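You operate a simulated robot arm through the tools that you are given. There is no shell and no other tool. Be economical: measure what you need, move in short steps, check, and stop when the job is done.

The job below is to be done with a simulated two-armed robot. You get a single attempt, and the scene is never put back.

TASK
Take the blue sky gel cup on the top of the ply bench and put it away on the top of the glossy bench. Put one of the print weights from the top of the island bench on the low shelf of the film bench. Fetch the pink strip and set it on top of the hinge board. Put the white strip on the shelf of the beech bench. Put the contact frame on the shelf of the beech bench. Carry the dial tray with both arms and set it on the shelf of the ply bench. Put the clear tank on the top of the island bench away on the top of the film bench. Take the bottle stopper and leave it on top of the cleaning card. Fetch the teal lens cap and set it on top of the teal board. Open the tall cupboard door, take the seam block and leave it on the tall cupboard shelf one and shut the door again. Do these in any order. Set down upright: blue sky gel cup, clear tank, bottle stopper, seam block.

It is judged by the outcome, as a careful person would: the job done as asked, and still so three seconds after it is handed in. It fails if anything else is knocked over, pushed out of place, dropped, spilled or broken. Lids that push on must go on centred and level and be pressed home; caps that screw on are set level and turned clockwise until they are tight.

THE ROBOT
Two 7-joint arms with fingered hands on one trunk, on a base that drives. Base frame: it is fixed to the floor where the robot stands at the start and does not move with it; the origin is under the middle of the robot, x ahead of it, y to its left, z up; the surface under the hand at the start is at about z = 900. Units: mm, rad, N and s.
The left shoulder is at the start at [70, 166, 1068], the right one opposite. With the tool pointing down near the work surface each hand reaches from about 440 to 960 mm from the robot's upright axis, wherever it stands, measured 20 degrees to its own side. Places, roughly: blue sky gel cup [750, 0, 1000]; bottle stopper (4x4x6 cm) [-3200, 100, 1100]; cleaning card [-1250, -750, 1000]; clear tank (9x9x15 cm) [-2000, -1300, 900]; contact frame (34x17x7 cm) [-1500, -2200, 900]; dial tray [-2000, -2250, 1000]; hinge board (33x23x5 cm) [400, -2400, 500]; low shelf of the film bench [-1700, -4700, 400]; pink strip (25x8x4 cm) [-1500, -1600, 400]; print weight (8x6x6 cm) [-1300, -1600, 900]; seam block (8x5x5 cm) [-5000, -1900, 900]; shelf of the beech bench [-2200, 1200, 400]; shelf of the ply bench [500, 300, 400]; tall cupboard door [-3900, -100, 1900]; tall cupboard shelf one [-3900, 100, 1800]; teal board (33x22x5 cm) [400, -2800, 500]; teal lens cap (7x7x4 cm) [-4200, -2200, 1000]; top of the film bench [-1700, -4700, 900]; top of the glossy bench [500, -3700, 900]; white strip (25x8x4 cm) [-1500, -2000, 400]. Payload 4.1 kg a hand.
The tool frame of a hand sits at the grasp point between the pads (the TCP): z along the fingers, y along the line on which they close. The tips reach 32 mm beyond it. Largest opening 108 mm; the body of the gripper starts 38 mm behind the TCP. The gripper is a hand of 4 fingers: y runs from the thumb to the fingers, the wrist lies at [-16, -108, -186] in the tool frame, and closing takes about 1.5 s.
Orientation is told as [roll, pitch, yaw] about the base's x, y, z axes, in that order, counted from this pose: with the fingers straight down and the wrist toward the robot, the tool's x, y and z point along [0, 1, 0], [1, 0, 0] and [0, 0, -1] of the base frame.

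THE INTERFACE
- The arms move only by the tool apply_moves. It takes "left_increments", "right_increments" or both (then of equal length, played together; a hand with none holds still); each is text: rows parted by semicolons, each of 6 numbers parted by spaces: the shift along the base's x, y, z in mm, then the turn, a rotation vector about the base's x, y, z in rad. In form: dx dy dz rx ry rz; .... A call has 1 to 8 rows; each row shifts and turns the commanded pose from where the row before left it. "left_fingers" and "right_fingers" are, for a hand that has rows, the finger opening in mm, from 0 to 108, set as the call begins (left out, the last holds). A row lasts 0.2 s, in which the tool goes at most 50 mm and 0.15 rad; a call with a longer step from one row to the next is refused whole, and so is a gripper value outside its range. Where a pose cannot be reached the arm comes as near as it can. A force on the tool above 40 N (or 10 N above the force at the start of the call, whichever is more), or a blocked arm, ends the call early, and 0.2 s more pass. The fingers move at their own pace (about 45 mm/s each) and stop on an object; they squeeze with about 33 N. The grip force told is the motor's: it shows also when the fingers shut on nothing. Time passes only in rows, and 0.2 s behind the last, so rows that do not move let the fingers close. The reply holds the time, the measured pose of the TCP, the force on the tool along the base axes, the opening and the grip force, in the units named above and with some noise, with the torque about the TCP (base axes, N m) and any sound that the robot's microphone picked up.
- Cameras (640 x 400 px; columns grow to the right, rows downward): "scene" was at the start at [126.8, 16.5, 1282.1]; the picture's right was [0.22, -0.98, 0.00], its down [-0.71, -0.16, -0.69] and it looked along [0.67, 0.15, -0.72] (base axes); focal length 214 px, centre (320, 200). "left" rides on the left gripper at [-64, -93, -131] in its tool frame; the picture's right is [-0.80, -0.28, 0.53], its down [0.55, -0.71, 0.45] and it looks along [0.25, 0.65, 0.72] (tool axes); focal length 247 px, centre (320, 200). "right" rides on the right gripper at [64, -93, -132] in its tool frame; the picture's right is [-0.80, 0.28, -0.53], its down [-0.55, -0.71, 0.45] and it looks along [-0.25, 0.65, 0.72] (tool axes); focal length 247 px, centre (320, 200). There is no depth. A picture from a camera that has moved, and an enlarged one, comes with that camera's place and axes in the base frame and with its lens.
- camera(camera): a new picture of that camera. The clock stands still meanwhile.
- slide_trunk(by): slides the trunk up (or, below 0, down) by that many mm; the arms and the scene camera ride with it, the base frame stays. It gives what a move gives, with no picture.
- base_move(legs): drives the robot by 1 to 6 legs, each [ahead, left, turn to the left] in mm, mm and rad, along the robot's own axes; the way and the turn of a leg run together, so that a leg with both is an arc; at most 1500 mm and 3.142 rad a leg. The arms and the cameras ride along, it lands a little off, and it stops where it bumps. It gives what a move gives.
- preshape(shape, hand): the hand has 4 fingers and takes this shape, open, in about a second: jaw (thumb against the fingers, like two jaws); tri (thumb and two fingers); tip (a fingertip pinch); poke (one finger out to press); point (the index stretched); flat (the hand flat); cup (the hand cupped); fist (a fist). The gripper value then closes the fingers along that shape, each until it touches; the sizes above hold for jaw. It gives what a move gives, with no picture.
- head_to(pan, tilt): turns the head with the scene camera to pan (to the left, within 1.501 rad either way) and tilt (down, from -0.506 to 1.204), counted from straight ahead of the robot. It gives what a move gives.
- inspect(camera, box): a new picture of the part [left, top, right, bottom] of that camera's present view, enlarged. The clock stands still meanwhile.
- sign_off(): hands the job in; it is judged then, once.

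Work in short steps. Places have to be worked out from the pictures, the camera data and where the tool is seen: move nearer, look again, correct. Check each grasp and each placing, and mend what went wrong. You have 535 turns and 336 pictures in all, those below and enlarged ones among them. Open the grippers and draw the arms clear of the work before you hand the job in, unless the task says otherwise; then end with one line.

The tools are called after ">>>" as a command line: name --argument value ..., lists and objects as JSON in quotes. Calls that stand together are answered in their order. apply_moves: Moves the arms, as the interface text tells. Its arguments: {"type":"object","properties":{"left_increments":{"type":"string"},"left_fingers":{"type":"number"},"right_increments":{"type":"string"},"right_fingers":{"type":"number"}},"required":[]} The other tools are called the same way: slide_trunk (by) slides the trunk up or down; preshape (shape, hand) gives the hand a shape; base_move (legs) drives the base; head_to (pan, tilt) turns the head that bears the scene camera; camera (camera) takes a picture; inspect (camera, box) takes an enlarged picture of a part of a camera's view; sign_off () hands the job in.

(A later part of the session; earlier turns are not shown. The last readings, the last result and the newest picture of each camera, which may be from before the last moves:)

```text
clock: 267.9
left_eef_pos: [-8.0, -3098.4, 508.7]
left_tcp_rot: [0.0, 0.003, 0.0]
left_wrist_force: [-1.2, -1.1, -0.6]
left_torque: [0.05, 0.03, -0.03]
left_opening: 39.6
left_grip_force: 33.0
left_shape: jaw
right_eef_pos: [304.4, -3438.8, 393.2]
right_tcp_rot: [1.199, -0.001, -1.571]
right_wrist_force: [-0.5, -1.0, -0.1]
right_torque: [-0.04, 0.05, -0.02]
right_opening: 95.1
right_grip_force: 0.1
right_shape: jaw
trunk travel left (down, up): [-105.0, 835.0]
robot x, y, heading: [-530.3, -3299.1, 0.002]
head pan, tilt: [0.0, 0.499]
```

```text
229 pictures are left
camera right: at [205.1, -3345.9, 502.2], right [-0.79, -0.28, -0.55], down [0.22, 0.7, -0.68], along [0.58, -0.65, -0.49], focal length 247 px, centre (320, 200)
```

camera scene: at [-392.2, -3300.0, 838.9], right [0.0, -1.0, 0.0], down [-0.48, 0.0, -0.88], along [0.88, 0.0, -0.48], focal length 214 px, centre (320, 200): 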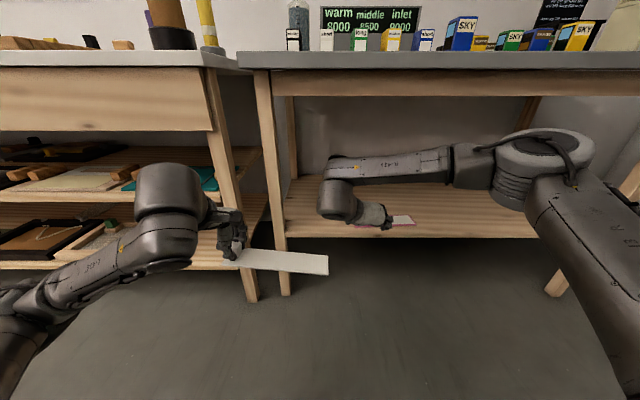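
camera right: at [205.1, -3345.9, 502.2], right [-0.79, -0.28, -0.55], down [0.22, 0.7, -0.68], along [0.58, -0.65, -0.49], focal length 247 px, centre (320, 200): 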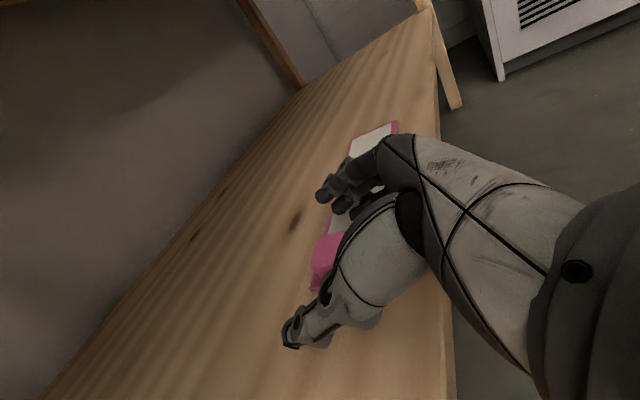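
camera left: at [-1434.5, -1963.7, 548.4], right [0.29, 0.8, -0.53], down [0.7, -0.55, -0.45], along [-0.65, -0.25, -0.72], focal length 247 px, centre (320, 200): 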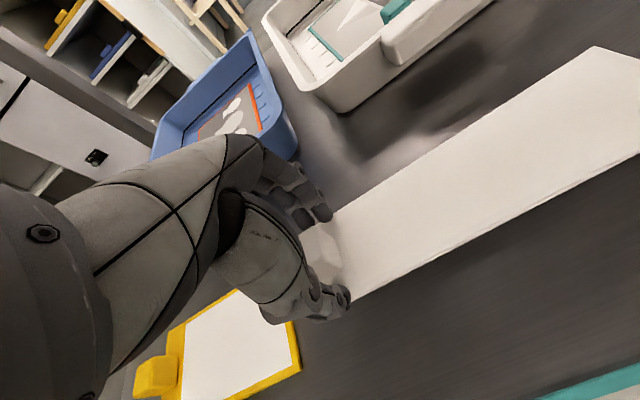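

The knob lies between thumb and fingers. I'll go in 8 mm more and close.

>>> apply_moves --right_increments "8 -3 -1 0 0 0;0 0 0 0 0 0;0 0 0 0 0 0;0 0 0 0 0 0;0 0 0 0 0 0;0 0 0 0 0 0;0 0 0 0 0 0;0 0 0 0 0 0" --right_fingers 5

>>> apply_moves --right_increments "0 0 15 0 0 0;0 0 25 0 0 0"

>>> camera --camera "right"

```text
clock: 269.7
left_eef_pos: [-8.7, -3099.7, 509.0]
left_tcp_rot: [0.001, 0.0, 0.0]
left_wrist_force: [0.4, 0.3, -1.7]
left_torque: [0.04, 0.03, 0.0]
left_opening: 39.6
left_grip_force: 33.1
left_shape: jaw
right_eef_pos: [313.8, -3442.4, 393.3]
right_tcp_rot: [1.199, 0.0, -1.571]
right_wrist_force: [-0.1, 0.3, 2.8]
right_torque: [-0.3, 0.0, -0.06]
right_opening: 13.8
right_grip_force: 32.8
right_shape: jaw
trunk travel left (down, up): [-105.0, 835.0]
robot x, y, heading: [-529.8, -3302.6, 0.005]
head pan, tilt: [0.0, 0.499]
```

```text
clock: 270.3
left_eef_pos: [-8.2, -3098.6, 507.8]
left_tcp_rot: [0.004, 0.001, -0.002]
left_wrist_force: [0.2, -0.2, -1.2]
left_torque: [0.08, 0.0, -0.01]
left_opening: 39.7
left_grip_force: 32.6
left_shape: jaw
right_eef_pos: [312.6, -3441.6, 432.6]
right_tcp_rot: [1.2, -0.001, -1.571]
right_wrist_force: [0.1, 0.3, -0.1]
right_torque: [-0.01, -0.02, 0.0]
right_opening: 9.4
right_grip_force: 32.5
right_shape: jaw
trunk travel left (down, up): [-105.0, 835.0]
robot x, y, heading: [-535.2, -3299.0, 0.005]
head pan, tilt: [0.0, 0.499]
```

```text
228 pictures are left
camera right: at [213.1, -3349.2, 540.9], right [-0.79, -0.28, -0.55], down [0.22, 0.7, -0.68], along [0.58, -0.65, -0.49], focal length 247 px, centre (320, 200)
```

right: 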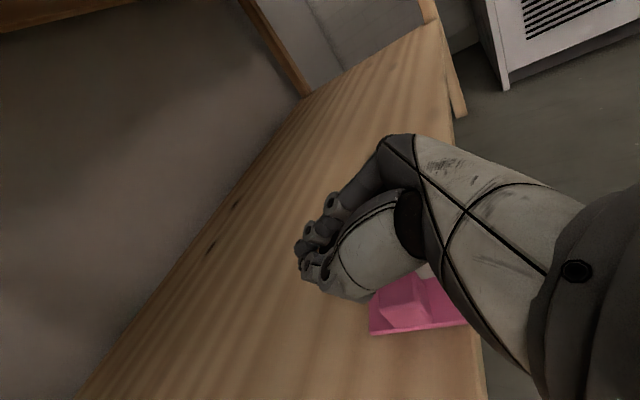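

The knob slipped back toward the palm as the fingers shut. I'll open, back off and look closely.

>>> apply_moves --right_increments "0 0 40 0 0 0;-40 0 15 0 0 0;-45 0 0 0 0 0;-45 0 0 0 0 0;-45 0 0 0 0 0" --right_fingers 95

>>> inspect --camera "right" --box '[180, 150, 380, 330]'

```text
clock: 271.5
left_eef_pos: [-8.5, -3099.9, 508.9]
left_tcp_rot: [0.0, 0.002, 0.001]
left_wrist_force: [1.0, 0.5, 0.5]
left_torque: [0.03, 0.02, 0.01]
left_opening: 39.3
left_grip_force: 32.7
left_shape: jaw
right_eef_pos: [139.0, -3443.6, 489.8]
right_tcp_rot: [1.199, 0.001, -1.57]
right_wrist_force: [0.7, -0.5, -0.1]
right_torque: [0.03, 0.01, 0.01]
right_opening: 94.6
right_grip_force: 0.0
right_shape: jaw
trunk travel left (down, up): [-105.0, 835.0]
robot x, y, heading: [-529.8, -3297.1, 0.003]
head pan, tilt: [0.0, 0.499]
```

```text
2.22 times, centred on (280, 240) of right
camera zoom: at [37.9, -3348.7, 596.0], right [-0.79, -0.28, -0.55], down [0.22, 0.71, -0.67], along [0.58, -0.65, -0.49], focal length 549 px, centre (409, 111)
```

zoom: 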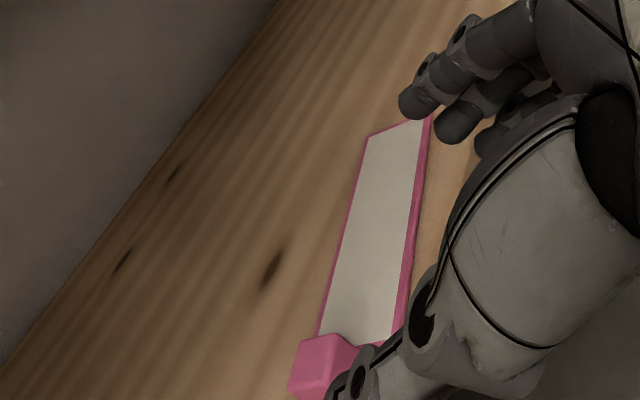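

The knob now sits at about [272, -3436] with the strip turned by 0.25 rad. The fingers should hold it ahead of the TCP, so I'll align the yaw and approach again.

>>> apply_moves --right_increments "0 0 0 0 0 0.125;0 0 0 0 0 0.125;15 -9 -33 0 0 0;15 -9 -33 0 0 0"

>>> inspect --camera "right" --box '[180, 150, 380, 350]'

```text
clock: 272.5
left_eef_pos: [-8.9, -3100.0, 508.5]
left_tcp_rot: [0.003, 0.003, -0.002]
left_wrist_force: [-0.5, -0.2, 0.5]
left_torque: [0.02, 0.01, 0.0]
left_opening: 39.5
left_grip_force: 33.0
left_shape: jaw
right_eef_pos: [166.9, -3461.1, 422.2]
right_tcp_rot: [1.199, -0.002, -1.322]
right_wrist_force: [-1.0, 0.5, 0.0]
right_torque: [0.02, -0.01, -0.01]
right_opening: 95.0
right_grip_force: 0.0
right_shape: jaw
trunk travel left (down, up): [-105.0, 835.0]
robot x, y, heading: [-529.6, -3299.0, 0.007]
head pan, tilt: [0.0, 0.499]
```

```text
2.00 times, centred on (280, 250) of right
camera zoom: at [47.9, -3394.4, 530.4], right [-0.69, -0.47, -0.55], down [0.04, 0.74, -0.68], along [0.72, -0.49, -0.49], focal length 494 px, centre (400, 100)
```

zoom: 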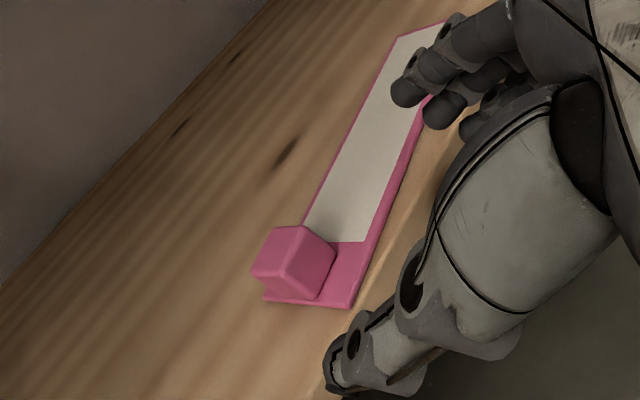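

The axis lines up with the knob, which I place at about [284, -3437]. I'll advance to 14 mm short of its centre.

>>> apply_moves --right_increments "30 7 -10 0 0 0;30 7 -10 0 0 0;26 5 -8 0 0 0;18 3 -6 0 0 0" --right_fingers 80

>>> camera --camera "right"

```text
clock: 273.5
left_eef_pos: [-9.3, -3098.0, 508.7]
left_tcp_rot: [0.0, 0.0, -0.001]
left_wrist_force: [-0.2, 0.3, -1.2]
left_torque: [0.03, 0.01, -0.03]
left_opening: 39.5
left_grip_force: 32.7
left_shape: jaw
right_eef_pos: [272.1, -3439.6, 391.2]
right_tcp_rot: [1.203, -0.002, -1.322]
right_wrist_force: [-2.1, -0.2, 8.5]
right_torque: [-0.35, -0.16, -0.13]
right_opening: 80.2
right_grip_force: 0.0
right_shape: jaw
trunk travel left (down, up): [-105.0, 835.0]
robot x, y, heading: [-531.1, -3298.4, 0.007]
head pan, tilt: [0.0, 0.499]
```

```text
225 pictures are left
camera right: at [151.9, -3373.0, 498.5], right [-0.69, -0.47, -0.55], down [0.04, 0.74, -0.68], along [0.72, -0.49, -0.49], focal length 247 px, centre (320, 200)
```

right: 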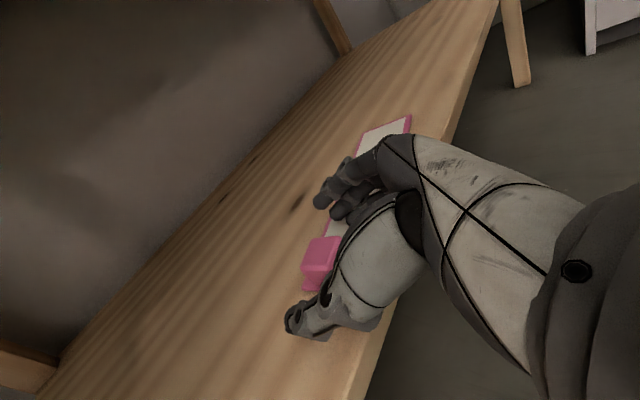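

There's light contact below (8.5 N). I'll raise 2 mm and close.

>>> apply_moves --right_increments "0 0 2 0 0 0;0 0 0 0 0 0;0 0 0 0 0 0;0 0 0 0 0 0;0 0 0 0 0 0;0 0 0 0 0 0;0 0 0 0 0 0;0 0 0 0 0 0" --right_fingers 5

>>> camera --camera "right"

```text
clock: 275.3
left_eef_pos: [-8.5, -3098.9, 509.4]
left_tcp_rot: [-0.001, 0.001, 0.0]
left_wrist_force: [-0.4, -0.7, -0.3]
left_torque: [0.05, -0.02, 0.02]
left_opening: 39.4
left_grip_force: 32.8
left_shape: jaw
right_eef_pos: [271.2, -3439.3, 392.3]
right_tcp_rot: [1.201, -0.002, -1.32]
right_wrist_force: [-0.8, 3.5, 12.0]
right_torque: [-0.37, -0.41, -0.01]
right_opening: 19.8
right_grip_force: 33.0
right_shape: jaw
trunk travel left (down, up): [-105.0, 835.0]
robot x, y, heading: [-534.9, -3300.3, 0.004]
head pan, tilt: [0.0, 0.499]
```

```text
224 pictures are left
camera right: at [151.5, -3372.5, 500.2], right [-0.69, -0.47, -0.55], down [0.04, 0.74, -0.68], along [0.72, -0.49, -0.49], focal length 247 px, centre (320, 200)
```

right: 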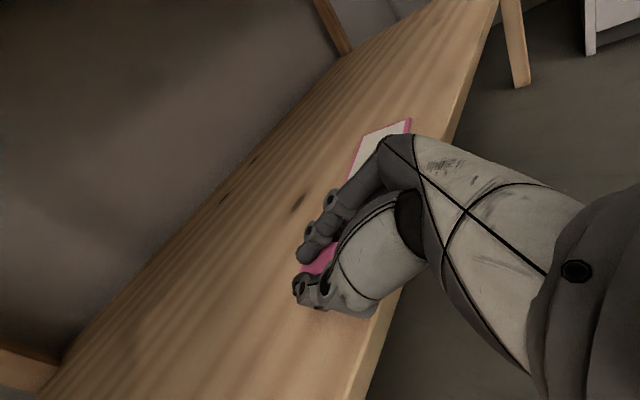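

Pink shows between the fingers (19.8 mm). I'll lift carefully and check.

>>> apply_moves --right_increments "0 0 6 0 0 0;0 0 10 0 0 0;0 0 14 0 0 0"

>>> camera --camera "right"

>>> camera --camera "scene"

```text
clock: 276.1
left_eef_pos: [-8.5, -3099.7, 508.5]
left_tcp_rot: [0.003, 0.002, -0.001]
left_wrist_force: [0.1, 0.0, -0.8]
left_torque: [0.07, 0.01, 0.02]
left_opening: 39.6
left_grip_force: 33.1
left_shape: jaw
right_eef_pos: [271.2, -3438.4, 420.0]
right_tcp_rot: [1.197, 0.001, -1.322]
right_wrist_force: [0.0, -0.3, 0.1]
right_torque: [-0.08, -0.02, -0.01]
right_opening: 17.9
right_grip_force: 32.6
right_shape: jaw
trunk travel left (down, up): [-105.0, 835.0]
robot x, y, heading: [-531.5, -3298.6, 0.008]
head pan, tilt: [0.0, 0.499]
```

```text
223 pictures are left
camera right: at [151.8, -3372.9, 527.6], right [-0.69, -0.47, -0.55], down [0.04, 0.74, -0.67], along [0.72, -0.49, -0.49], focal length 247 px, centre (320, 200)
```

right: 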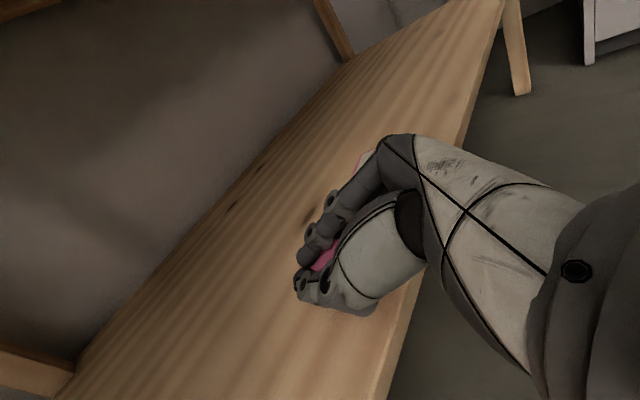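

```text
222 pictures are left
camera scene: at [-392.2, -3300.1, 838.8], right [0.0, -1.0, 0.0], down [-0.48, 0.0, -0.88], along [0.88, 0.0, -0.48], focal length 214 px, centre (320, 200)
```

scene: 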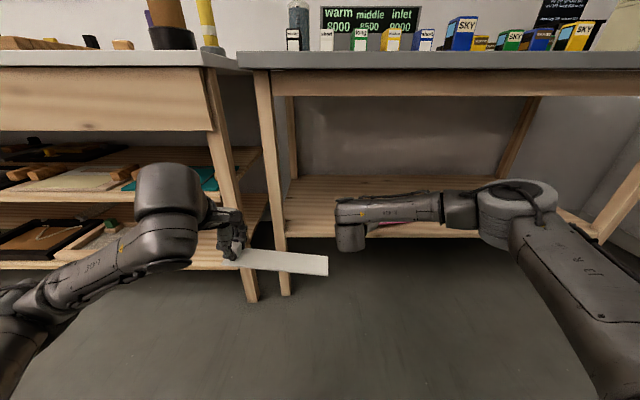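

>>> apply_moves --right_increments "0 0 25 0 0 0;0 0 25 0 0 0;0 0 25 0 0 0"

>>> camera --camera "right"

>>> inspect --camera "scene" --box '[300, 130, 480, 250]'

```text
clock: 276.9
left_eef_pos: [-8.3, -3098.9, 508.0]
left_tcp_rot: [0.0, 0.002, 0.001]
left_wrist_force: [-0.3, -0.7, -0.4]
left_torque: [0.0, -0.02, 0.01]
left_opening: 39.4
left_grip_force: 32.5
left_shape: jaw
right_eef_pos: [270.0, -3438.5, 495.7]
right_tcp_rot: [1.198, -0.002, -1.32]
right_wrist_force: [-0.1, -0.2, -0.9]
right_torque: [0.02, 0.01, 0.01]
right_opening: 17.5
right_grip_force: 32.7
right_shape: jaw
trunk travel left (down, up): [-105.0, 835.0]
robot x, y, heading: [-530.2, -3298.6, 0.005]
head pan, tilt: [0.0, 0.499]
```

```text
221 pictures are left
camera right: at [151.5, -3372.9, 603.3], right [-0.69, -0.47, -0.55], down [0.04, 0.74, -0.68], along [0.72, -0.49, -0.49], focal length 247 px, centre (320, 200)
```

right: 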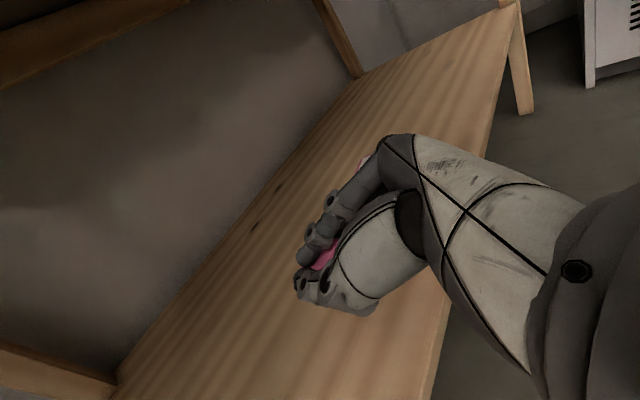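

```text
3.33 times, centred on (390, 190) of scene
camera zoom: at [-392.2, -3300.0, 838.9], right [0.0, -1.0, 0.0], down [-0.48, 0.0, -0.88], along [0.88, 0.0, -0.48], focal length 715 px, centre (87, 233)
```

zoom: 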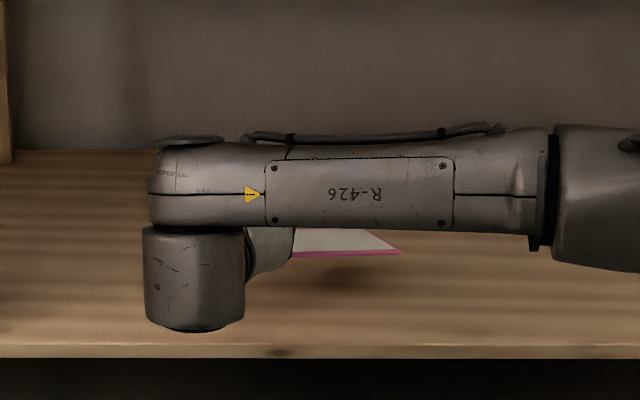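

The strip is held level, clear of the shelf. I'll straighten its yaw, draw it out and drive back to the hinge board.

>>> apply_moves --right_increments "-40 0 0 0 0 -0.125;-40 0 0 0 0 -0.125;-45 0 0 0 0 0;-45 0 0 0 0 0;-45 0 0 0 0 0;-40 0 0 0 0 0"

>>> base_move --legs '[[0, 1125, 0]]'

>>> camera --camera "right"

>>> camera --camera "scene"

```text
clock: 278.3
left_eef_pos: [-8.4, -3098.7, 507.5]
left_tcp_rot: [0.0, 0.001, 0.0]
left_wrist_force: [-0.2, 0.0, -1.2]
left_torque: [0.05, -0.02, 0.02]
left_opening: 39.6
left_grip_force: 33.2
left_shape: jaw
right_eef_pos: [15.8, -3438.4, 495.3]
right_tcp_rot: [1.201, -0.002, -1.573]
right_wrist_force: [-0.2, 0.1, -2.0]
right_torque: [0.01, -0.03, 0.05]
right_opening: 17.5
right_grip_force: 33.0
right_shape: jaw
trunk travel left (down, up): [-105.0, 835.0]
robot x, y, heading: [-530.1, -3299.1, 0.006]
head pan, tilt: [0.0, 0.499]
```

```text
clock: 284.0
left_eef_pos: [-12.1, -1970.3, 508.5]
left_tcp_rot: [0.003, 0.002, 0.003]
left_wrist_force: [0.6, 0.0, -0.1]
left_torque: [0.03, 0.03, -0.01]
left_opening: 39.5
left_grip_force: 32.9
left_shape: jaw
right_eef_pos: [14.4, -2310.2, 494.8]
right_tcp_rot: [1.199, -0.001, -1.568]
right_wrist_force: [0.5, 0.1, 0.3]
right_torque: [0.06, 0.04, -0.02]
right_opening: 17.4
right_grip_force: 32.9
right_shape: jaw
trunk travel left (down, up): [-105.0, 835.0]
robot x, y, heading: [-533.8, -2172.7, 0.003]
head pan, tilt: [0.0, 0.499]
```

```text
219 pictures are left
camera right: at [-85.9, -2216.8, 603.1], right [-0.79, -0.28, -0.55], down [0.22, 0.71, -0.68], along [0.58, -0.65, -0.49], focal length 247 px, centre (320, 200)
```

right: 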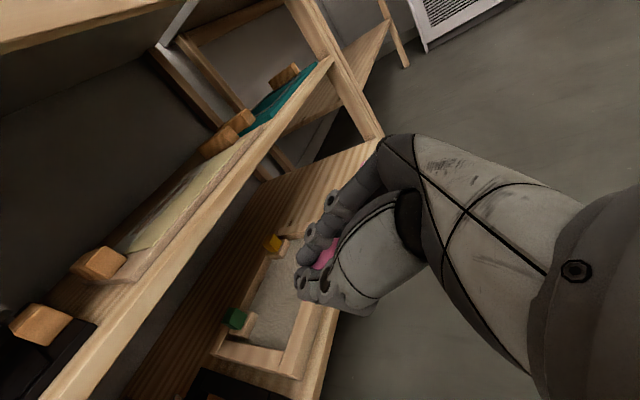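

```text
218 pictures are left
camera scene: at [-396.2, -2172.1, 838.9], right [0.0, -1.0, 0.0], down [-0.48, 0.0, -0.88], along [0.88, 0.0, -0.48], focal length 214 px, centre (320, 200)
```

scene: 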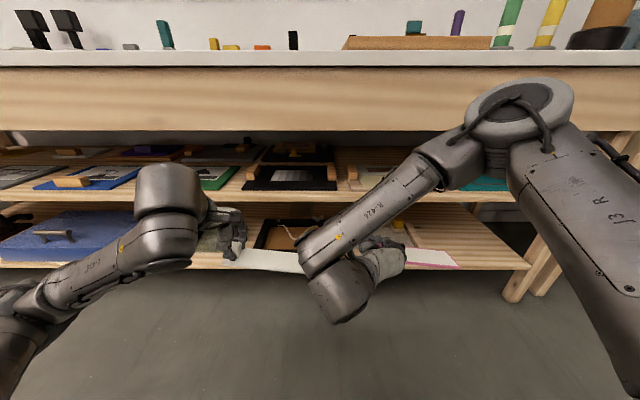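

The hinge board's left wooden block is near [395, -2295, 539]. I'll raise the strip above board level in front of the shelf and look again.

>>> apply_moves --right_increments "0 0 40 0 0 0;0 0 40 0 0 0;20 0 35 0 0 0;30 0 0 0 0 0" --left_increments "-20 40 0 0 0 0;0 40 0 0 0 0;0 40 0 0 0 0;0 0 0 0 0 0"

>>> camera --camera "right"

>>> camera --camera "scene"

```text
clock: 285.0
left_eef_pos: [-15.2, -1848.5, 510.8]
left_tcp_rot: [0.0, 0.0, 0.002]
left_wrist_force: [-0.8, 0.5, -0.7]
left_torque: [0.02, -0.01, -0.03]
left_opening: 39.5
left_grip_force: 33.3
left_shape: jaw
left hand out of reach, approached as far as the arm can: row 1
right_eef_pos: [64.2, -2312.0, 610.7]
right_tcp_rot: [1.199, -0.002, -1.568]
right_wrist_force: [-0.5, -0.7, -0.8]
right_torque: [0.02, 0.02, -0.04]
right_opening: 17.6
right_grip_force: 33.1
right_shape: jaw
trunk travel left (down, up): [-105.0, 835.0]
robot x, y, heading: [-536.2, -2173.0, 0.002]
head pan, tilt: [0.0, 0.499]
```

```text
217 pictures are left
camera right: at [-36.2, -2217.4, 719.2], right [-0.79, -0.28, -0.55], down [0.22, 0.7, -0.68], along [0.58, -0.65, -0.49], focal length 247 px, centre (320, 200)
```

right: 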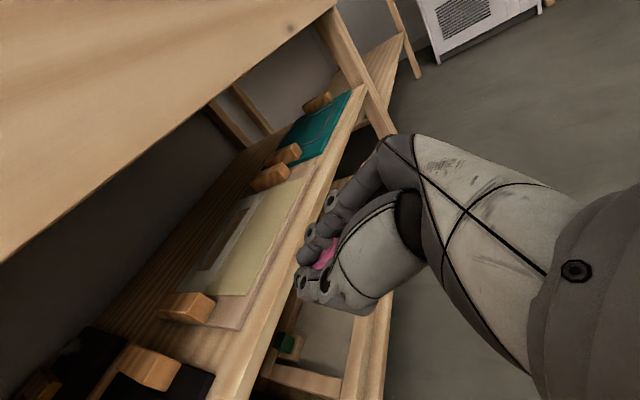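

```text
216 pictures are left
camera scene: at [-396.4, -2172.0, 839.0], right [0.0, -1.0, 0.0], down [-0.48, 0.0, -0.88], along [0.88, 0.0, -0.48], focal length 214 px, centre (320, 200)
```

scene: 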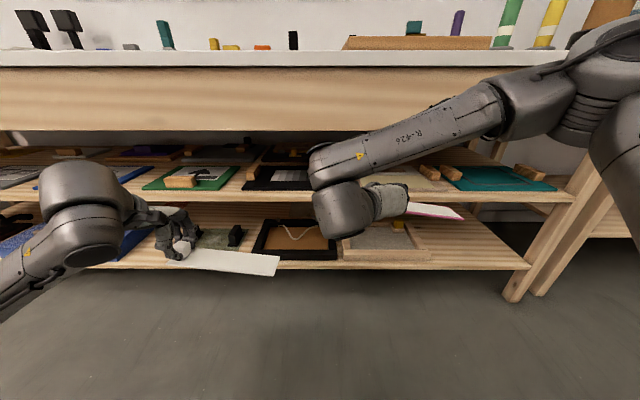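

>>> inspect --camera "right" --box '[130, 130, 340, 350]'

>>> inspect --camera "scene" --box '[400, 130, 600, 250]'

```text
1.82 times, centred on (235, 240) of right
camera zoom: at [-36.2, -2217.4, 719.2], right [-0.79, -0.28, -0.55], down [0.22, 0.7, -0.68], along [0.58, -0.65, -0.49], focal length 449 px, centre (474, 127)
```

zoom: 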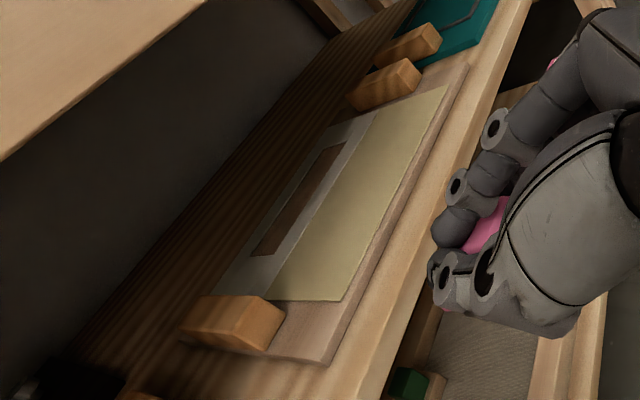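

```text
3.20 times, centred on (500, 190) of scene
camera zoom: at [-396.4, -2172.0, 839.0], right [0.0, -1.0, 0.0], down [-0.48, 0.0, -0.88], along [0.88, 0.0, -0.48], focal length 686 px, centre (-256, 232)
```

zoom: 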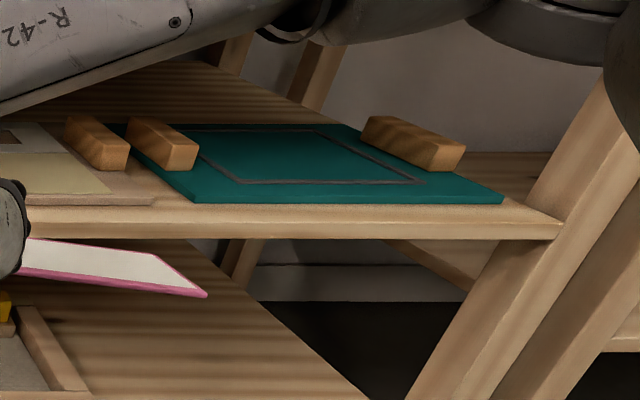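

The board's front 85 mm, ahead of its wooden blocks, is free: x≈255–341, y≈-2273 to -2603, top at about z=519. I'll take the strip in above that area.

>>> apply_moves --right_increments "44 -4 0 0 0 0;44 -4 0 0 0 0;44 -4 0 0 0 0;44 -4 0 0 0 0;44 -5 0 0 0 0"

>>> camera --camera "right"

>>> camera --camera "scene"

```text
clock: 286.2
left_eef_pos: [-16.2, -1849.1, 509.6]
left_tcp_rot: [0.001, 0.0, 0.005]
left_wrist_force: [-0.8, 0.4, 0.3]
left_torque: [0.05, 0.03, 0.0]
left_opening: 39.6
left_grip_force: 33.1
left_shape: jaw
right_eef_pos: [284.8, -2331.2, 611.2]
right_tcp_rot: [1.198, -0.004, -1.57]
right_wrist_force: [0.5, 0.8, 0.2]
right_torque: [-0.03, 0.05, -0.08]
right_opening: 17.8
right_grip_force: 32.7
right_shape: jaw
trunk travel left (down, up): [-105.0, 835.0]
robot x, y, heading: [-537.7, -2171.5, 0.003]
head pan, tilt: [0.0, 0.499]
```

```text
213 pictures are left
camera right: at [185.0, -2238.3, 717.8], right [-0.79, -0.29, -0.55], down [0.22, 0.7, -0.68], along [0.58, -0.65, -0.49], focal length 247 px, centre (320, 200)
```

right: 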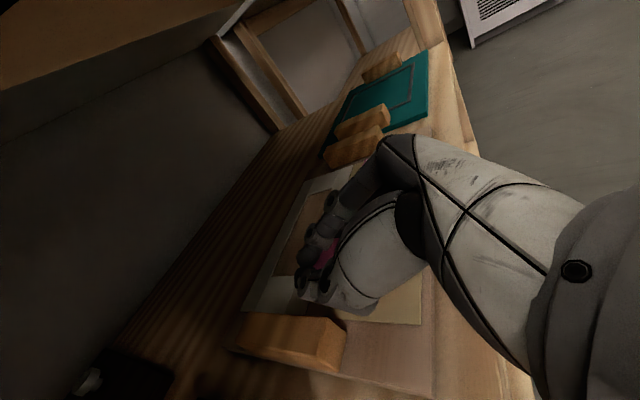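

```text
212 pictures are left
camera scene: at [-396.2, -2172.1, 838.9], right [0.0, -1.0, 0.0], down [-0.48, 0.0, -0.88], along [0.88, 0.0, -0.48], focal length 214 px, centre (320, 200)
```

scene: 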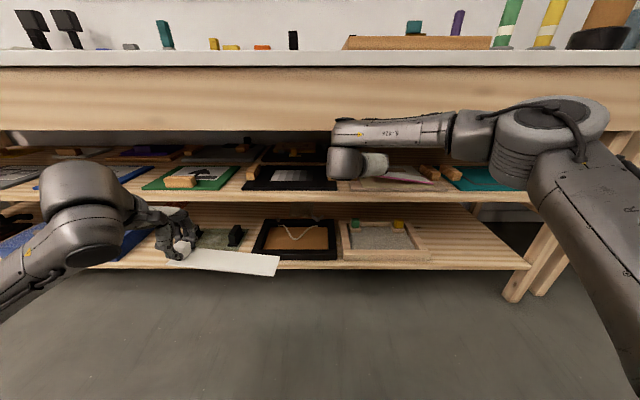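

>>> inspect --camera "scene" --box '[330, 130, 530, 220]'

>>> inspect --camera "right" --box '[220, 100, 460, 400]'

```text
3.20 times, centred on (430, 175) of scene
camera zoom: at [-396.2, -2172.1, 838.9], right [0.0, -1.0, 0.0], down [-0.48, 0.0, -0.88], along [0.88, 0.0, -0.48], focal length 686 px, centre (-32, 280)
```

zoom: 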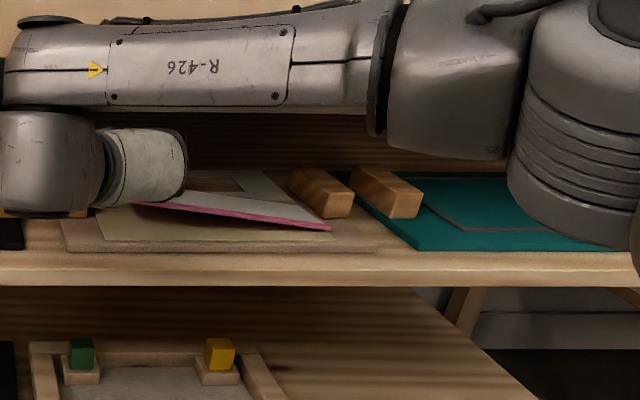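

```text
1.33 times, centred on (340, 250) of right
camera zoom: at [185.0, -2238.3, 717.8], right [-0.79, -0.29, -0.55], down [0.22, 0.7, -0.68], along [0.58, -0.65, -0.49], focal length 329 px, centre (293, 133)
```

zoom: 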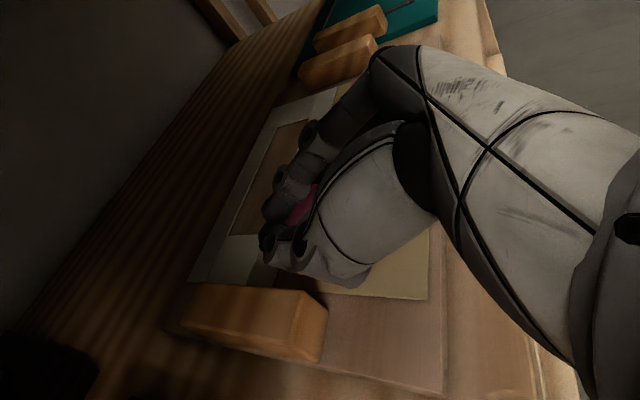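

Two views show the strip drooping about 0.18 rad to the right. The space between the blocks is about 276 mm, so the 250 mm strip fits. I'll level it and position it at TCP x≈245, y≈-2338.

>>> apply_moves --right_increments "-20 -4 0 -0.09 0 0;-20 -3 0 -0.09 0 0;0 0 -15 0 0 0"

>>> inspect --camera "scene" --box '[330, 130, 530, 220]'

>>> camera --camera "right"

```text
clock: 287.0
left_eef_pos: [-14.3, -1848.9, 511.5]
left_tcp_rot: [0.0, 0.003, 0.001]
left_wrist_force: [0.3, 0.4, 0.1]
left_torque: [0.01, -0.02, -0.02]
left_opening: 39.6
left_grip_force: 33.0
left_shape: jaw
right_eef_pos: [243.7, -2337.9, 595.0]
right_tcp_rot: [1.198, -0.18, -1.569]
right_wrist_force: [-0.1, 4.2, 0.7]
right_torque: [-0.02, -0.02, 0.24]
right_opening: 17.6
right_grip_force: 32.6
right_shape: jaw
trunk travel left (down, up): [-105.0, 835.0]
robot x, y, heading: [-534.4, -2168.8, 0.004]
head pan, tilt: [0.0, 0.499]
```

```text
3.20 times, centred on (430, 175) of scene
camera zoom: at [-396.4, -2171.7, 839.0], right [0.0, -1.0, 0.0], down [-0.48, 0.0, -0.88], along [0.88, 0.0, -0.48], focal length 686 px, centre (-32, 280)
```

zoom: 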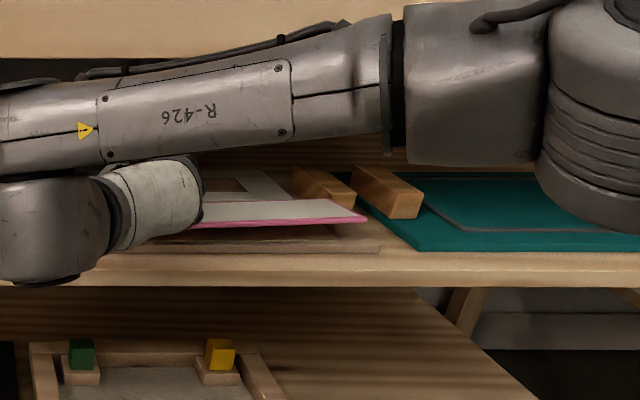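

```text
208 pictures are left
camera right: at [143.9, -2226.3, 685.1], right [-0.79, -0.38, -0.49], down [0.22, 0.57, -0.79], along [0.58, -0.73, -0.37], focal length 247 px, centre (320, 200)
```

right: 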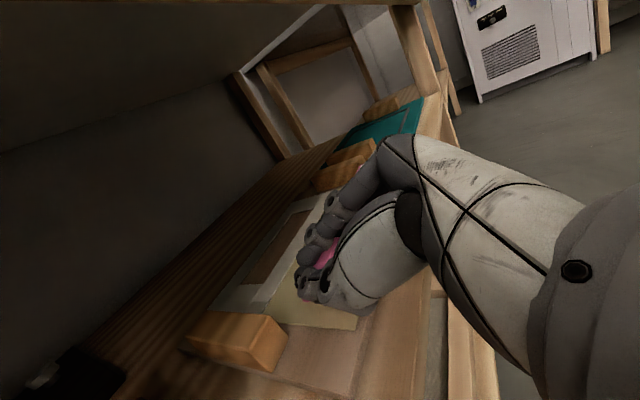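

A 4 N side force suggests the strip's right end is touching the right block (its end is at y≈-2576). I'll shift +12 in y.

>>> apply_moves --right_increments "0 6 0 0 0 0;0 6 0 0 0 0"

>>> inspect --camera "scene" --box '[380, 150, 500, 220]'

```text
clock: 287.6
left_eef_pos: [-14.7, -1848.8, 511.1]
left_tcp_rot: [0.001, 0.003, 0.001]
left_wrist_force: [0.7, 0.4, 0.2]
left_torque: [0.04, 0.02, 0.0]
left_opening: 39.3
left_grip_force: 33.5
left_shape: jaw
right_eef_pos: [243.7, -2327.3, 595.7]
right_tcp_rot: [1.199, -0.182, -1.569]
right_wrist_force: [0.3, 0.7, -0.2]
right_torque: [0.02, 0.05, -0.04]
right_opening: 17.8
right_grip_force: 32.2
right_shape: jaw
trunk travel left (down, up): [-105.0, 835.0]
robot x, y, heading: [-539.3, -2172.3, 0.005]
head pan, tilt: [0.0, 0.499]
```

```text
5.33 times, centred on (440, 185) of scene
camera zoom: at [-396.2, -2172.2, 838.9], right [0.0, -1.0, 0.0], down [-0.48, 0.0, -0.88], along [0.88, 0.0, -0.48], focal length 1144 px, centre (-320, 280)
```

zoom: 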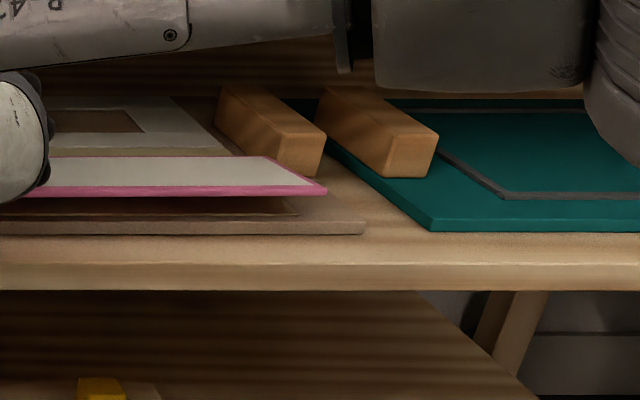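

The contact is gone and the strip's end will clear the block. I'll lower it gently.

>>> apply_moves --right_increments "0 0 -12 0 0 0;0 0 -8 0 0 0;0 0 -4 0 0 0;0 0 -4 0 0 0;0 0 -3 0 0 0;0 0 -2 0 0 0"

>>> inspect --camera "scene" --box '[330, 130, 530, 220]'

```text
clock: 289.0
left_eef_pos: [-16.5, -1849.3, 511.6]
left_tcp_rot: [0.0, -0.001, 0.003]
left_wrist_force: [-0.3, 0.2, 0.1]
left_torque: [0.03, -0.01, -0.03]
left_opening: 39.5
left_grip_force: 33.1
left_shape: jaw
right_eef_pos: [243.8, -2325.2, 574.0]
right_tcp_rot: [1.22, -0.178, -1.572]
right_wrist_force: [-0.4, -0.6, 18.3]
right_torque: [0.07, -0.61, 0.02]
right_opening: 17.2
right_grip_force: 32.8
right_shape: jaw
trunk travel left (down, up): [-105.0, 835.0]
robot x, y, heading: [-537.2, -2173.4, -0.002]
head pan, tilt: [0.0, 0.499]
stopped in row 6 (right hand): the force on the tool passed its limit at 42 N (the readings are from after the stop); the commanded pose is now the measured one
```

```text
3.20 times, centred on (430, 175) of scene
camera zoom: at [-398.3, -2171.6, 839.1], right [0.0, -1.0, 0.0], down [-0.48, 0.0, -0.88], along [0.88, 0.0, -0.48], focal length 686 px, centre (-32, 280)
```

zoom: 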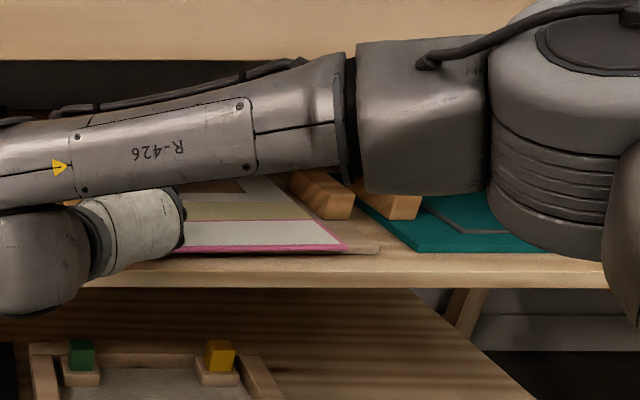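

The strip lies on the board (contact felt). I'll ease up slightly, open, and back out along the finger direction.

>>> apply_moves --right_increments "0 0 1 0 0 0;0 0 0 0 0 0;0 0 0 0 0 0;0 0 0 0 0 0;0 0 0 0 0 0;0 0 0 0 0 0" --right_fingers 85

>>> inspect --camera "right" --box '[220, 100, 460, 400]'

>>> inspect --camera "scene" --box '[330, 130, 530, 220]'

```text
clock: 290.4
left_eef_pos: [-14.4, -1848.4, 510.9]
left_tcp_rot: [0.002, 0.001, 0.001]
left_wrist_force: [-0.3, -0.2, -0.4]
left_torque: [0.05, 0.02, -0.03]
left_opening: 39.5
left_grip_force: 33.5
left_shape: jaw
right_eef_pos: [244.9, -2325.8, 569.7]
right_tcp_rot: [1.21, -0.179, -1.571]
right_wrist_force: [-0.2, -0.3, -0.1]
right_torque: [0.02, 0.03, 0.01]
right_opening: 84.8
right_grip_force: 0.2
right_shape: jaw
trunk travel left (down, up): [-105.0, 835.0]
robot x, y, heading: [-538.6, -2171.5, 0.006]
head pan, tilt: [0.0, 0.499]
```

```text
1.33 times, centred on (340, 250) of right
camera zoom: at [143.7, -2214.3, 657.8], right [-0.78, -0.38, -0.5], down [0.23, 0.57, -0.79], along [0.58, -0.73, -0.36], focal length 329 px, centre (293, 133)
```

zoom: 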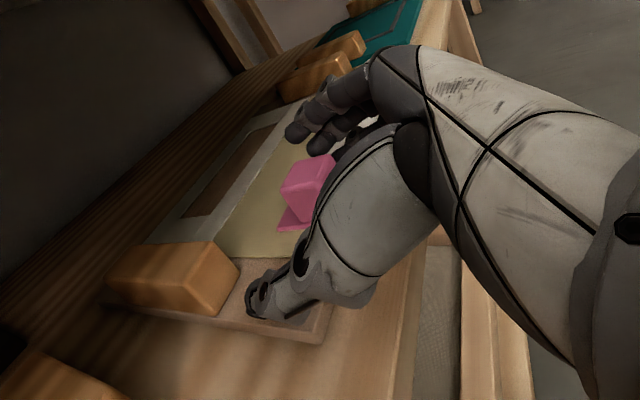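

```text
3.20 times, centred on (430, 175) of scene
camera zoom: at [-396.3, -2172.0, 838.9], right [0.0, -1.0, 0.0], down [-0.48, 0.0, -0.88], along [0.88, 0.0, -0.48], focal length 686 px, centre (-32, 280)
```

zoom: 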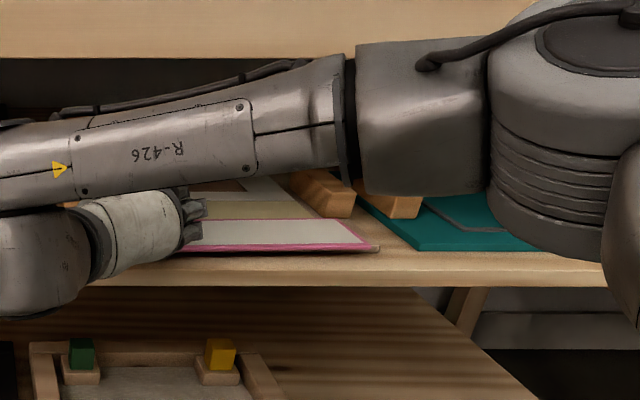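

The strip now rests flat on the board with its right end by the board's corner. I'll withdraw the hand and check.

>>> apply_moves --right_increments "-25 0 9 0 0 0;-35 0 13 0 0 0;-40 0 10 0 0 0;-45 0 0 0 0 0;-45 0 0 0 0 0;-40 0 0 0 0 0"

>>> apply_moves --right_increments "0 -40 -30 0 0 0;0 -40 -30 0 0 0;0 -40 -30 0 0 0;0 -40 -30 0 0 0"

>>> inspect --camera "scene" --box '[330, 130, 530, 220]'

```text
clock: 291.8
left_eef_pos: [-15.1, -1848.8, 510.4]
left_tcp_rot: [0.001, 0.002, 0.003]
left_wrist_force: [0.2, -0.1, 0.1]
left_torque: [0.03, 0.0, 0.01]
left_opening: 39.5
left_grip_force: 32.7
left_shape: jaw
right_eef_pos: [14.8, -2326.0, 600.8]
right_tcp_rot: [1.209, -0.181, -1.572]
right_wrist_force: [-0.1, -0.2, -1.1]
right_torque: [0.03, 0.0, -0.01]
right_opening: 84.8
right_grip_force: 0.0
right_shape: jaw
trunk travel left (down, up): [-105.0, 835.0]
robot x, y, heading: [-534.6, -2171.1, 0.006]
head pan, tilt: [0.0, 0.499]
```

```text
clock: 292.8
left_eef_pos: [-14.7, -1849.6, 510.7]
left_tcp_rot: [0.0, 0.001, 0.001]
left_wrist_force: [0.6, 0.8, -0.7]
left_torque: [0.07, 0.03, 0.0]
left_opening: 39.5
left_grip_force: 32.8
left_shape: jaw
right_eef_pos: [14.3, -2485.3, 481.7]
right_tcp_rot: [1.209, -0.18, -1.572]
right_wrist_force: [-0.4, 1.0, 0.1]
right_torque: [0.04, 0.01, -0.02]
right_opening: 84.9
right_grip_force: 0.1
right_shape: jaw
trunk travel left (down, up): [-105.0, 835.0]
robot x, y, heading: [-539.2, -2172.5, 0.005]
head pan, tilt: [0.0, 0.499]
```

```text
3.20 times, centred on (430, 175) of scene
camera zoom: at [-396.4, -2171.9, 839.0], right [0.0, -1.0, 0.0], down [-0.48, 0.0, -0.88], along [0.88, 0.0, -0.48], focal length 686 px, centre (-32, 280)
```

zoom: 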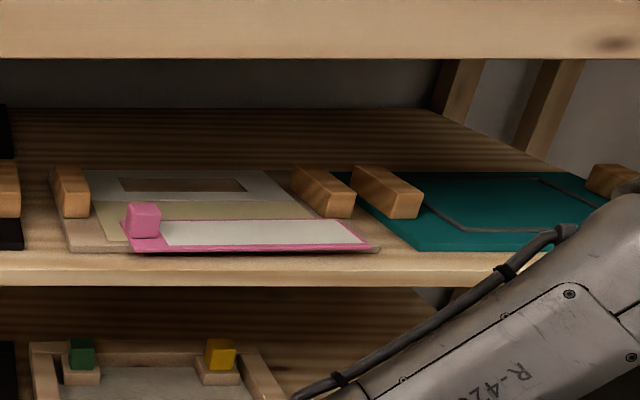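

The pink strip rests on the hinge board, so that is done. Now I'll bring the right hand back to pointing straight down.

>>> apply_moves --right_increments "0 0 0 0.09 0 0;0 0 0 0.09 0 0;0 0 0 0 0.15 0;0 0 0 0 0.15 0;0 0 0 0 0.15 0;0 0 0 0 0.15 0;0 0 0 0 0.15 0;0 0 0 0 0.15 0"

>>> apply_moves --right_increments "0 0 0 0 0.15 0;0 0 0 0 0.15 0;0 0 0 0 0 0.145;0 0 0 0 0 0.145;0 0 0 0 0 0.145;0 0 0 0 0 0.145;0 0 0 0 0 0.145;0 0 0 0 0 0.145"

>>> apply_moves --right_increments "0 20 0 0 0 0.145;0 20 0 0 0 0.145;0 20 0 0 0 0.145;0 20 0 0 0 0.145;0 20 0 0 0 0.12"

>>> slide_trunk --by 400

>>> slide_trunk --by 220

```text
clock: 294.6
left_eef_pos: [-15.9, -1849.6, 511.4]
left_tcp_rot: [0.0, 0.001, 0.002]
left_wrist_force: [-0.1, 0.0, 0.8]
left_torque: [0.02, 0.01, 0.02]
left_opening: 39.5
left_grip_force: 33.2
left_shape: jaw
right_eef_pos: [15.6, -2485.2, 481.5]
right_tcp_rot: [0.307, 0.0, -1.571]
right_wrist_force: [0.5, -0.1, 0.2]
right_torque: [0.01, -0.01, -0.02]
right_opening: 84.6
right_grip_force: 0.0
right_shape: jaw
trunk travel left (down, up): [-105.0, 835.0]
robot x, y, heading: [-538.5, -2168.3, 0.005]
head pan, tilt: [0.0, 0.499]
```

```text
clock: 296.4
left_eef_pos: [-13.8, -1848.9, 510.7]
left_tcp_rot: [0.002, 0.001, 0.001]
left_wrist_force: [0.0, 0.7, 0.1]
left_torque: [0.03, 0.0, -0.03]
left_opening: 39.6
left_grip_force: 33.0
left_shape: jaw
right_eef_pos: [14.3, -2485.4, 481.4]
right_tcp_rot: [0.009, -0.001, -0.701]
right_wrist_force: [-0.1, 0.0, 0.2]
right_torque: [-0.02, 0.01, 0.0]
right_opening: 85.1
right_grip_force: 0.0
right_shape: jaw
trunk travel left (down, up): [-105.0, 835.0]
robot x, y, heading: [-537.8, -2171.0, 0.006]
head pan, tilt: [0.0, 0.499]
```

```text
clock: 297.6
left_eef_pos: [-15.4, -1849.6, 510.0]
left_tcp_rot: [0.001, 0.001, 0.001]
left_wrist_force: [0.1, -0.2, -0.2]
left_torque: [0.06, -0.02, -0.01]
left_opening: 39.5
left_grip_force: 32.9
left_shape: jaw
right_eef_pos: [14.0, -2385.5, 482.4]
right_tcp_rot: [0.01, -0.001, 0.001]
right_wrist_force: [0.8, -0.7, 0.3]
right_torque: [0.0, 0.0, -0.01]
right_opening: 84.9
right_grip_force: 0.0
right_shape: jaw
trunk travel left (down, up): [-105.0, 835.0]
robot x, y, heading: [-537.9, -2171.2, 0.008]
head pan, tilt: [0.0, 0.499]
```

```text
clock: 301.4
left_eef_pos: [-13.8, -1850.3, 910.9]
left_tcp_rot: [0.002, 0.001, 0.001]
left_wrist_force: [-0.4, -0.2, 0.5]
left_torque: [0.06, 0.04, -0.01]
left_opening: 39.4
left_grip_force: 32.6
left_shape: jaw
right_eef_pos: [13.8, -2385.1, 881.7]
right_tcp_rot: [0.01, 0.001, -0.003]
right_wrist_force: [-0.2, 0.7, -0.6]
right_torque: [0.0, 0.0, 0.0]
right_opening: 84.8
right_grip_force: 0.1
right_shape: jaw
trunk travel left (down, up): [-505.0, 435.0]
robot x, y, heading: [-535.3, -2171.3, 0.004]
head pan, tilt: [0.0, 0.499]
```

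```text
clock: 303.7
left_eef_pos: [-16.0, -1849.2, 1129.9]
left_tcp_rot: [0.001, 0.002, 0.001]
left_wrist_force: [0.8, 1.4, -0.8]
left_torque: [0.04, -0.02, -0.02]
left_opening: 39.5
left_grip_force: 33.4
left_shape: jaw
right_eef_pos: [14.9, -2384.6, 1101.0]
right_tcp_rot: [0.01, 0.001, -0.001]
right_wrist_force: [0.1, -0.4, -0.1]
right_torque: [0.02, -0.01, -0.04]
right_opening: 84.9
right_grip_force: 0.1
right_shape: jaw
trunk travel left (down, up): [-725.0, 215.0]
robot x, y, heading: [-533.0, -2169.1, 0.006]
head pan, tilt: [0.0, 0.499]
```

I'll turn to the island and look at its -y end, where the contact frame is.

>>> base_move --legs '[[0, 0, 1.571], [0, 0, 1.571]]'

>>> head_to --pan 0.0 --tilt 0.55

>>> camera --camera "scene"

```text
clock: 311.8
left_eef_pos: [-1054.6, -2496.6, 1129.7]
left_tcp_rot: [0.002, 0.001, -3.137]
left_wrist_force: [1.3, -0.6, -0.6]
left_torque: [-0.06, -0.03, 0.0]
left_opening: 39.1
left_grip_force: 32.4
left_shape: jaw
right_eef_pos: [-1086.6, -1961.8, 1102.4]
right_tcp_rot: [0.01, -0.001, -3.138]
right_wrist_force: [0.2, 0.7, 0.1]
right_torque: [-0.01, -0.02, -0.05]
right_opening: 85.0
right_grip_force: 0.0
right_shape: jaw
trunk travel left (down, up): [-725.0, 215.0]
robot x, y, heading: [-531.9, -2172.5, -3.135]
head pan, tilt: [0.0, 0.499]
```

```text
clock: 312.4
left_eef_pos: [-1053.9, -2497.2, 1130.5]
left_tcp_rot: [0.003, 0.001, -3.136]
left_wrist_force: [-0.1, 0.4, -0.7]
left_torque: [-0.05, -0.02, 0.0]
left_opening: 39.3
left_grip_force: 32.6
left_shape: jaw
right_eef_pos: [-1086.8, -1959.9, 1101.0]
right_tcp_rot: [0.01, -0.001, -3.137]
right_wrist_force: [0.1, 0.2, 0.4]
right_torque: [-0.03, 0.01, 0.0]
right_opening: 85.2
right_grip_force: 0.0
right_shape: jaw
trunk travel left (down, up): [-725.0, 215.0]
robot x, y, heading: [-531.1, -2172.5, -3.132]
head pan, tilt: [0.0, 0.55]
```

```text
202 pictures are left
camera scene: at [-677.7, -2174.1, 1454.4], right [-0.01, 1.0, 0.0], down [0.52, 0.0, -0.85], along [-0.85, -0.01, -0.52], focal length 214 px, centre (320, 200)
```

scene: 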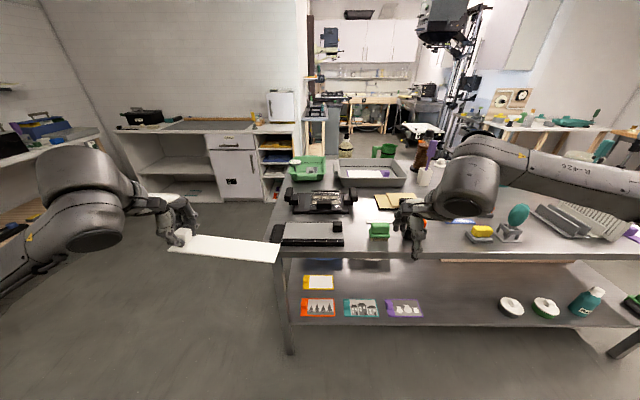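

>>> inspect --camera "scene" --box '[260, 140, 440, 260]'

```text
3.33 times, centred on (350, 200) of scene
camera zoom: at [-677.7, -2174.1, 1454.4], right [-0.01, 1.0, 0.0], down [0.52, 0.0, -0.85], along [-0.85, -0.01, -0.52], focal length 715 px, centre (220, 200)
```

zoom: 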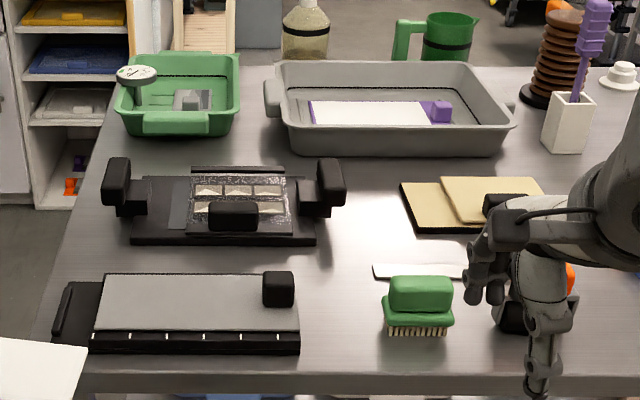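

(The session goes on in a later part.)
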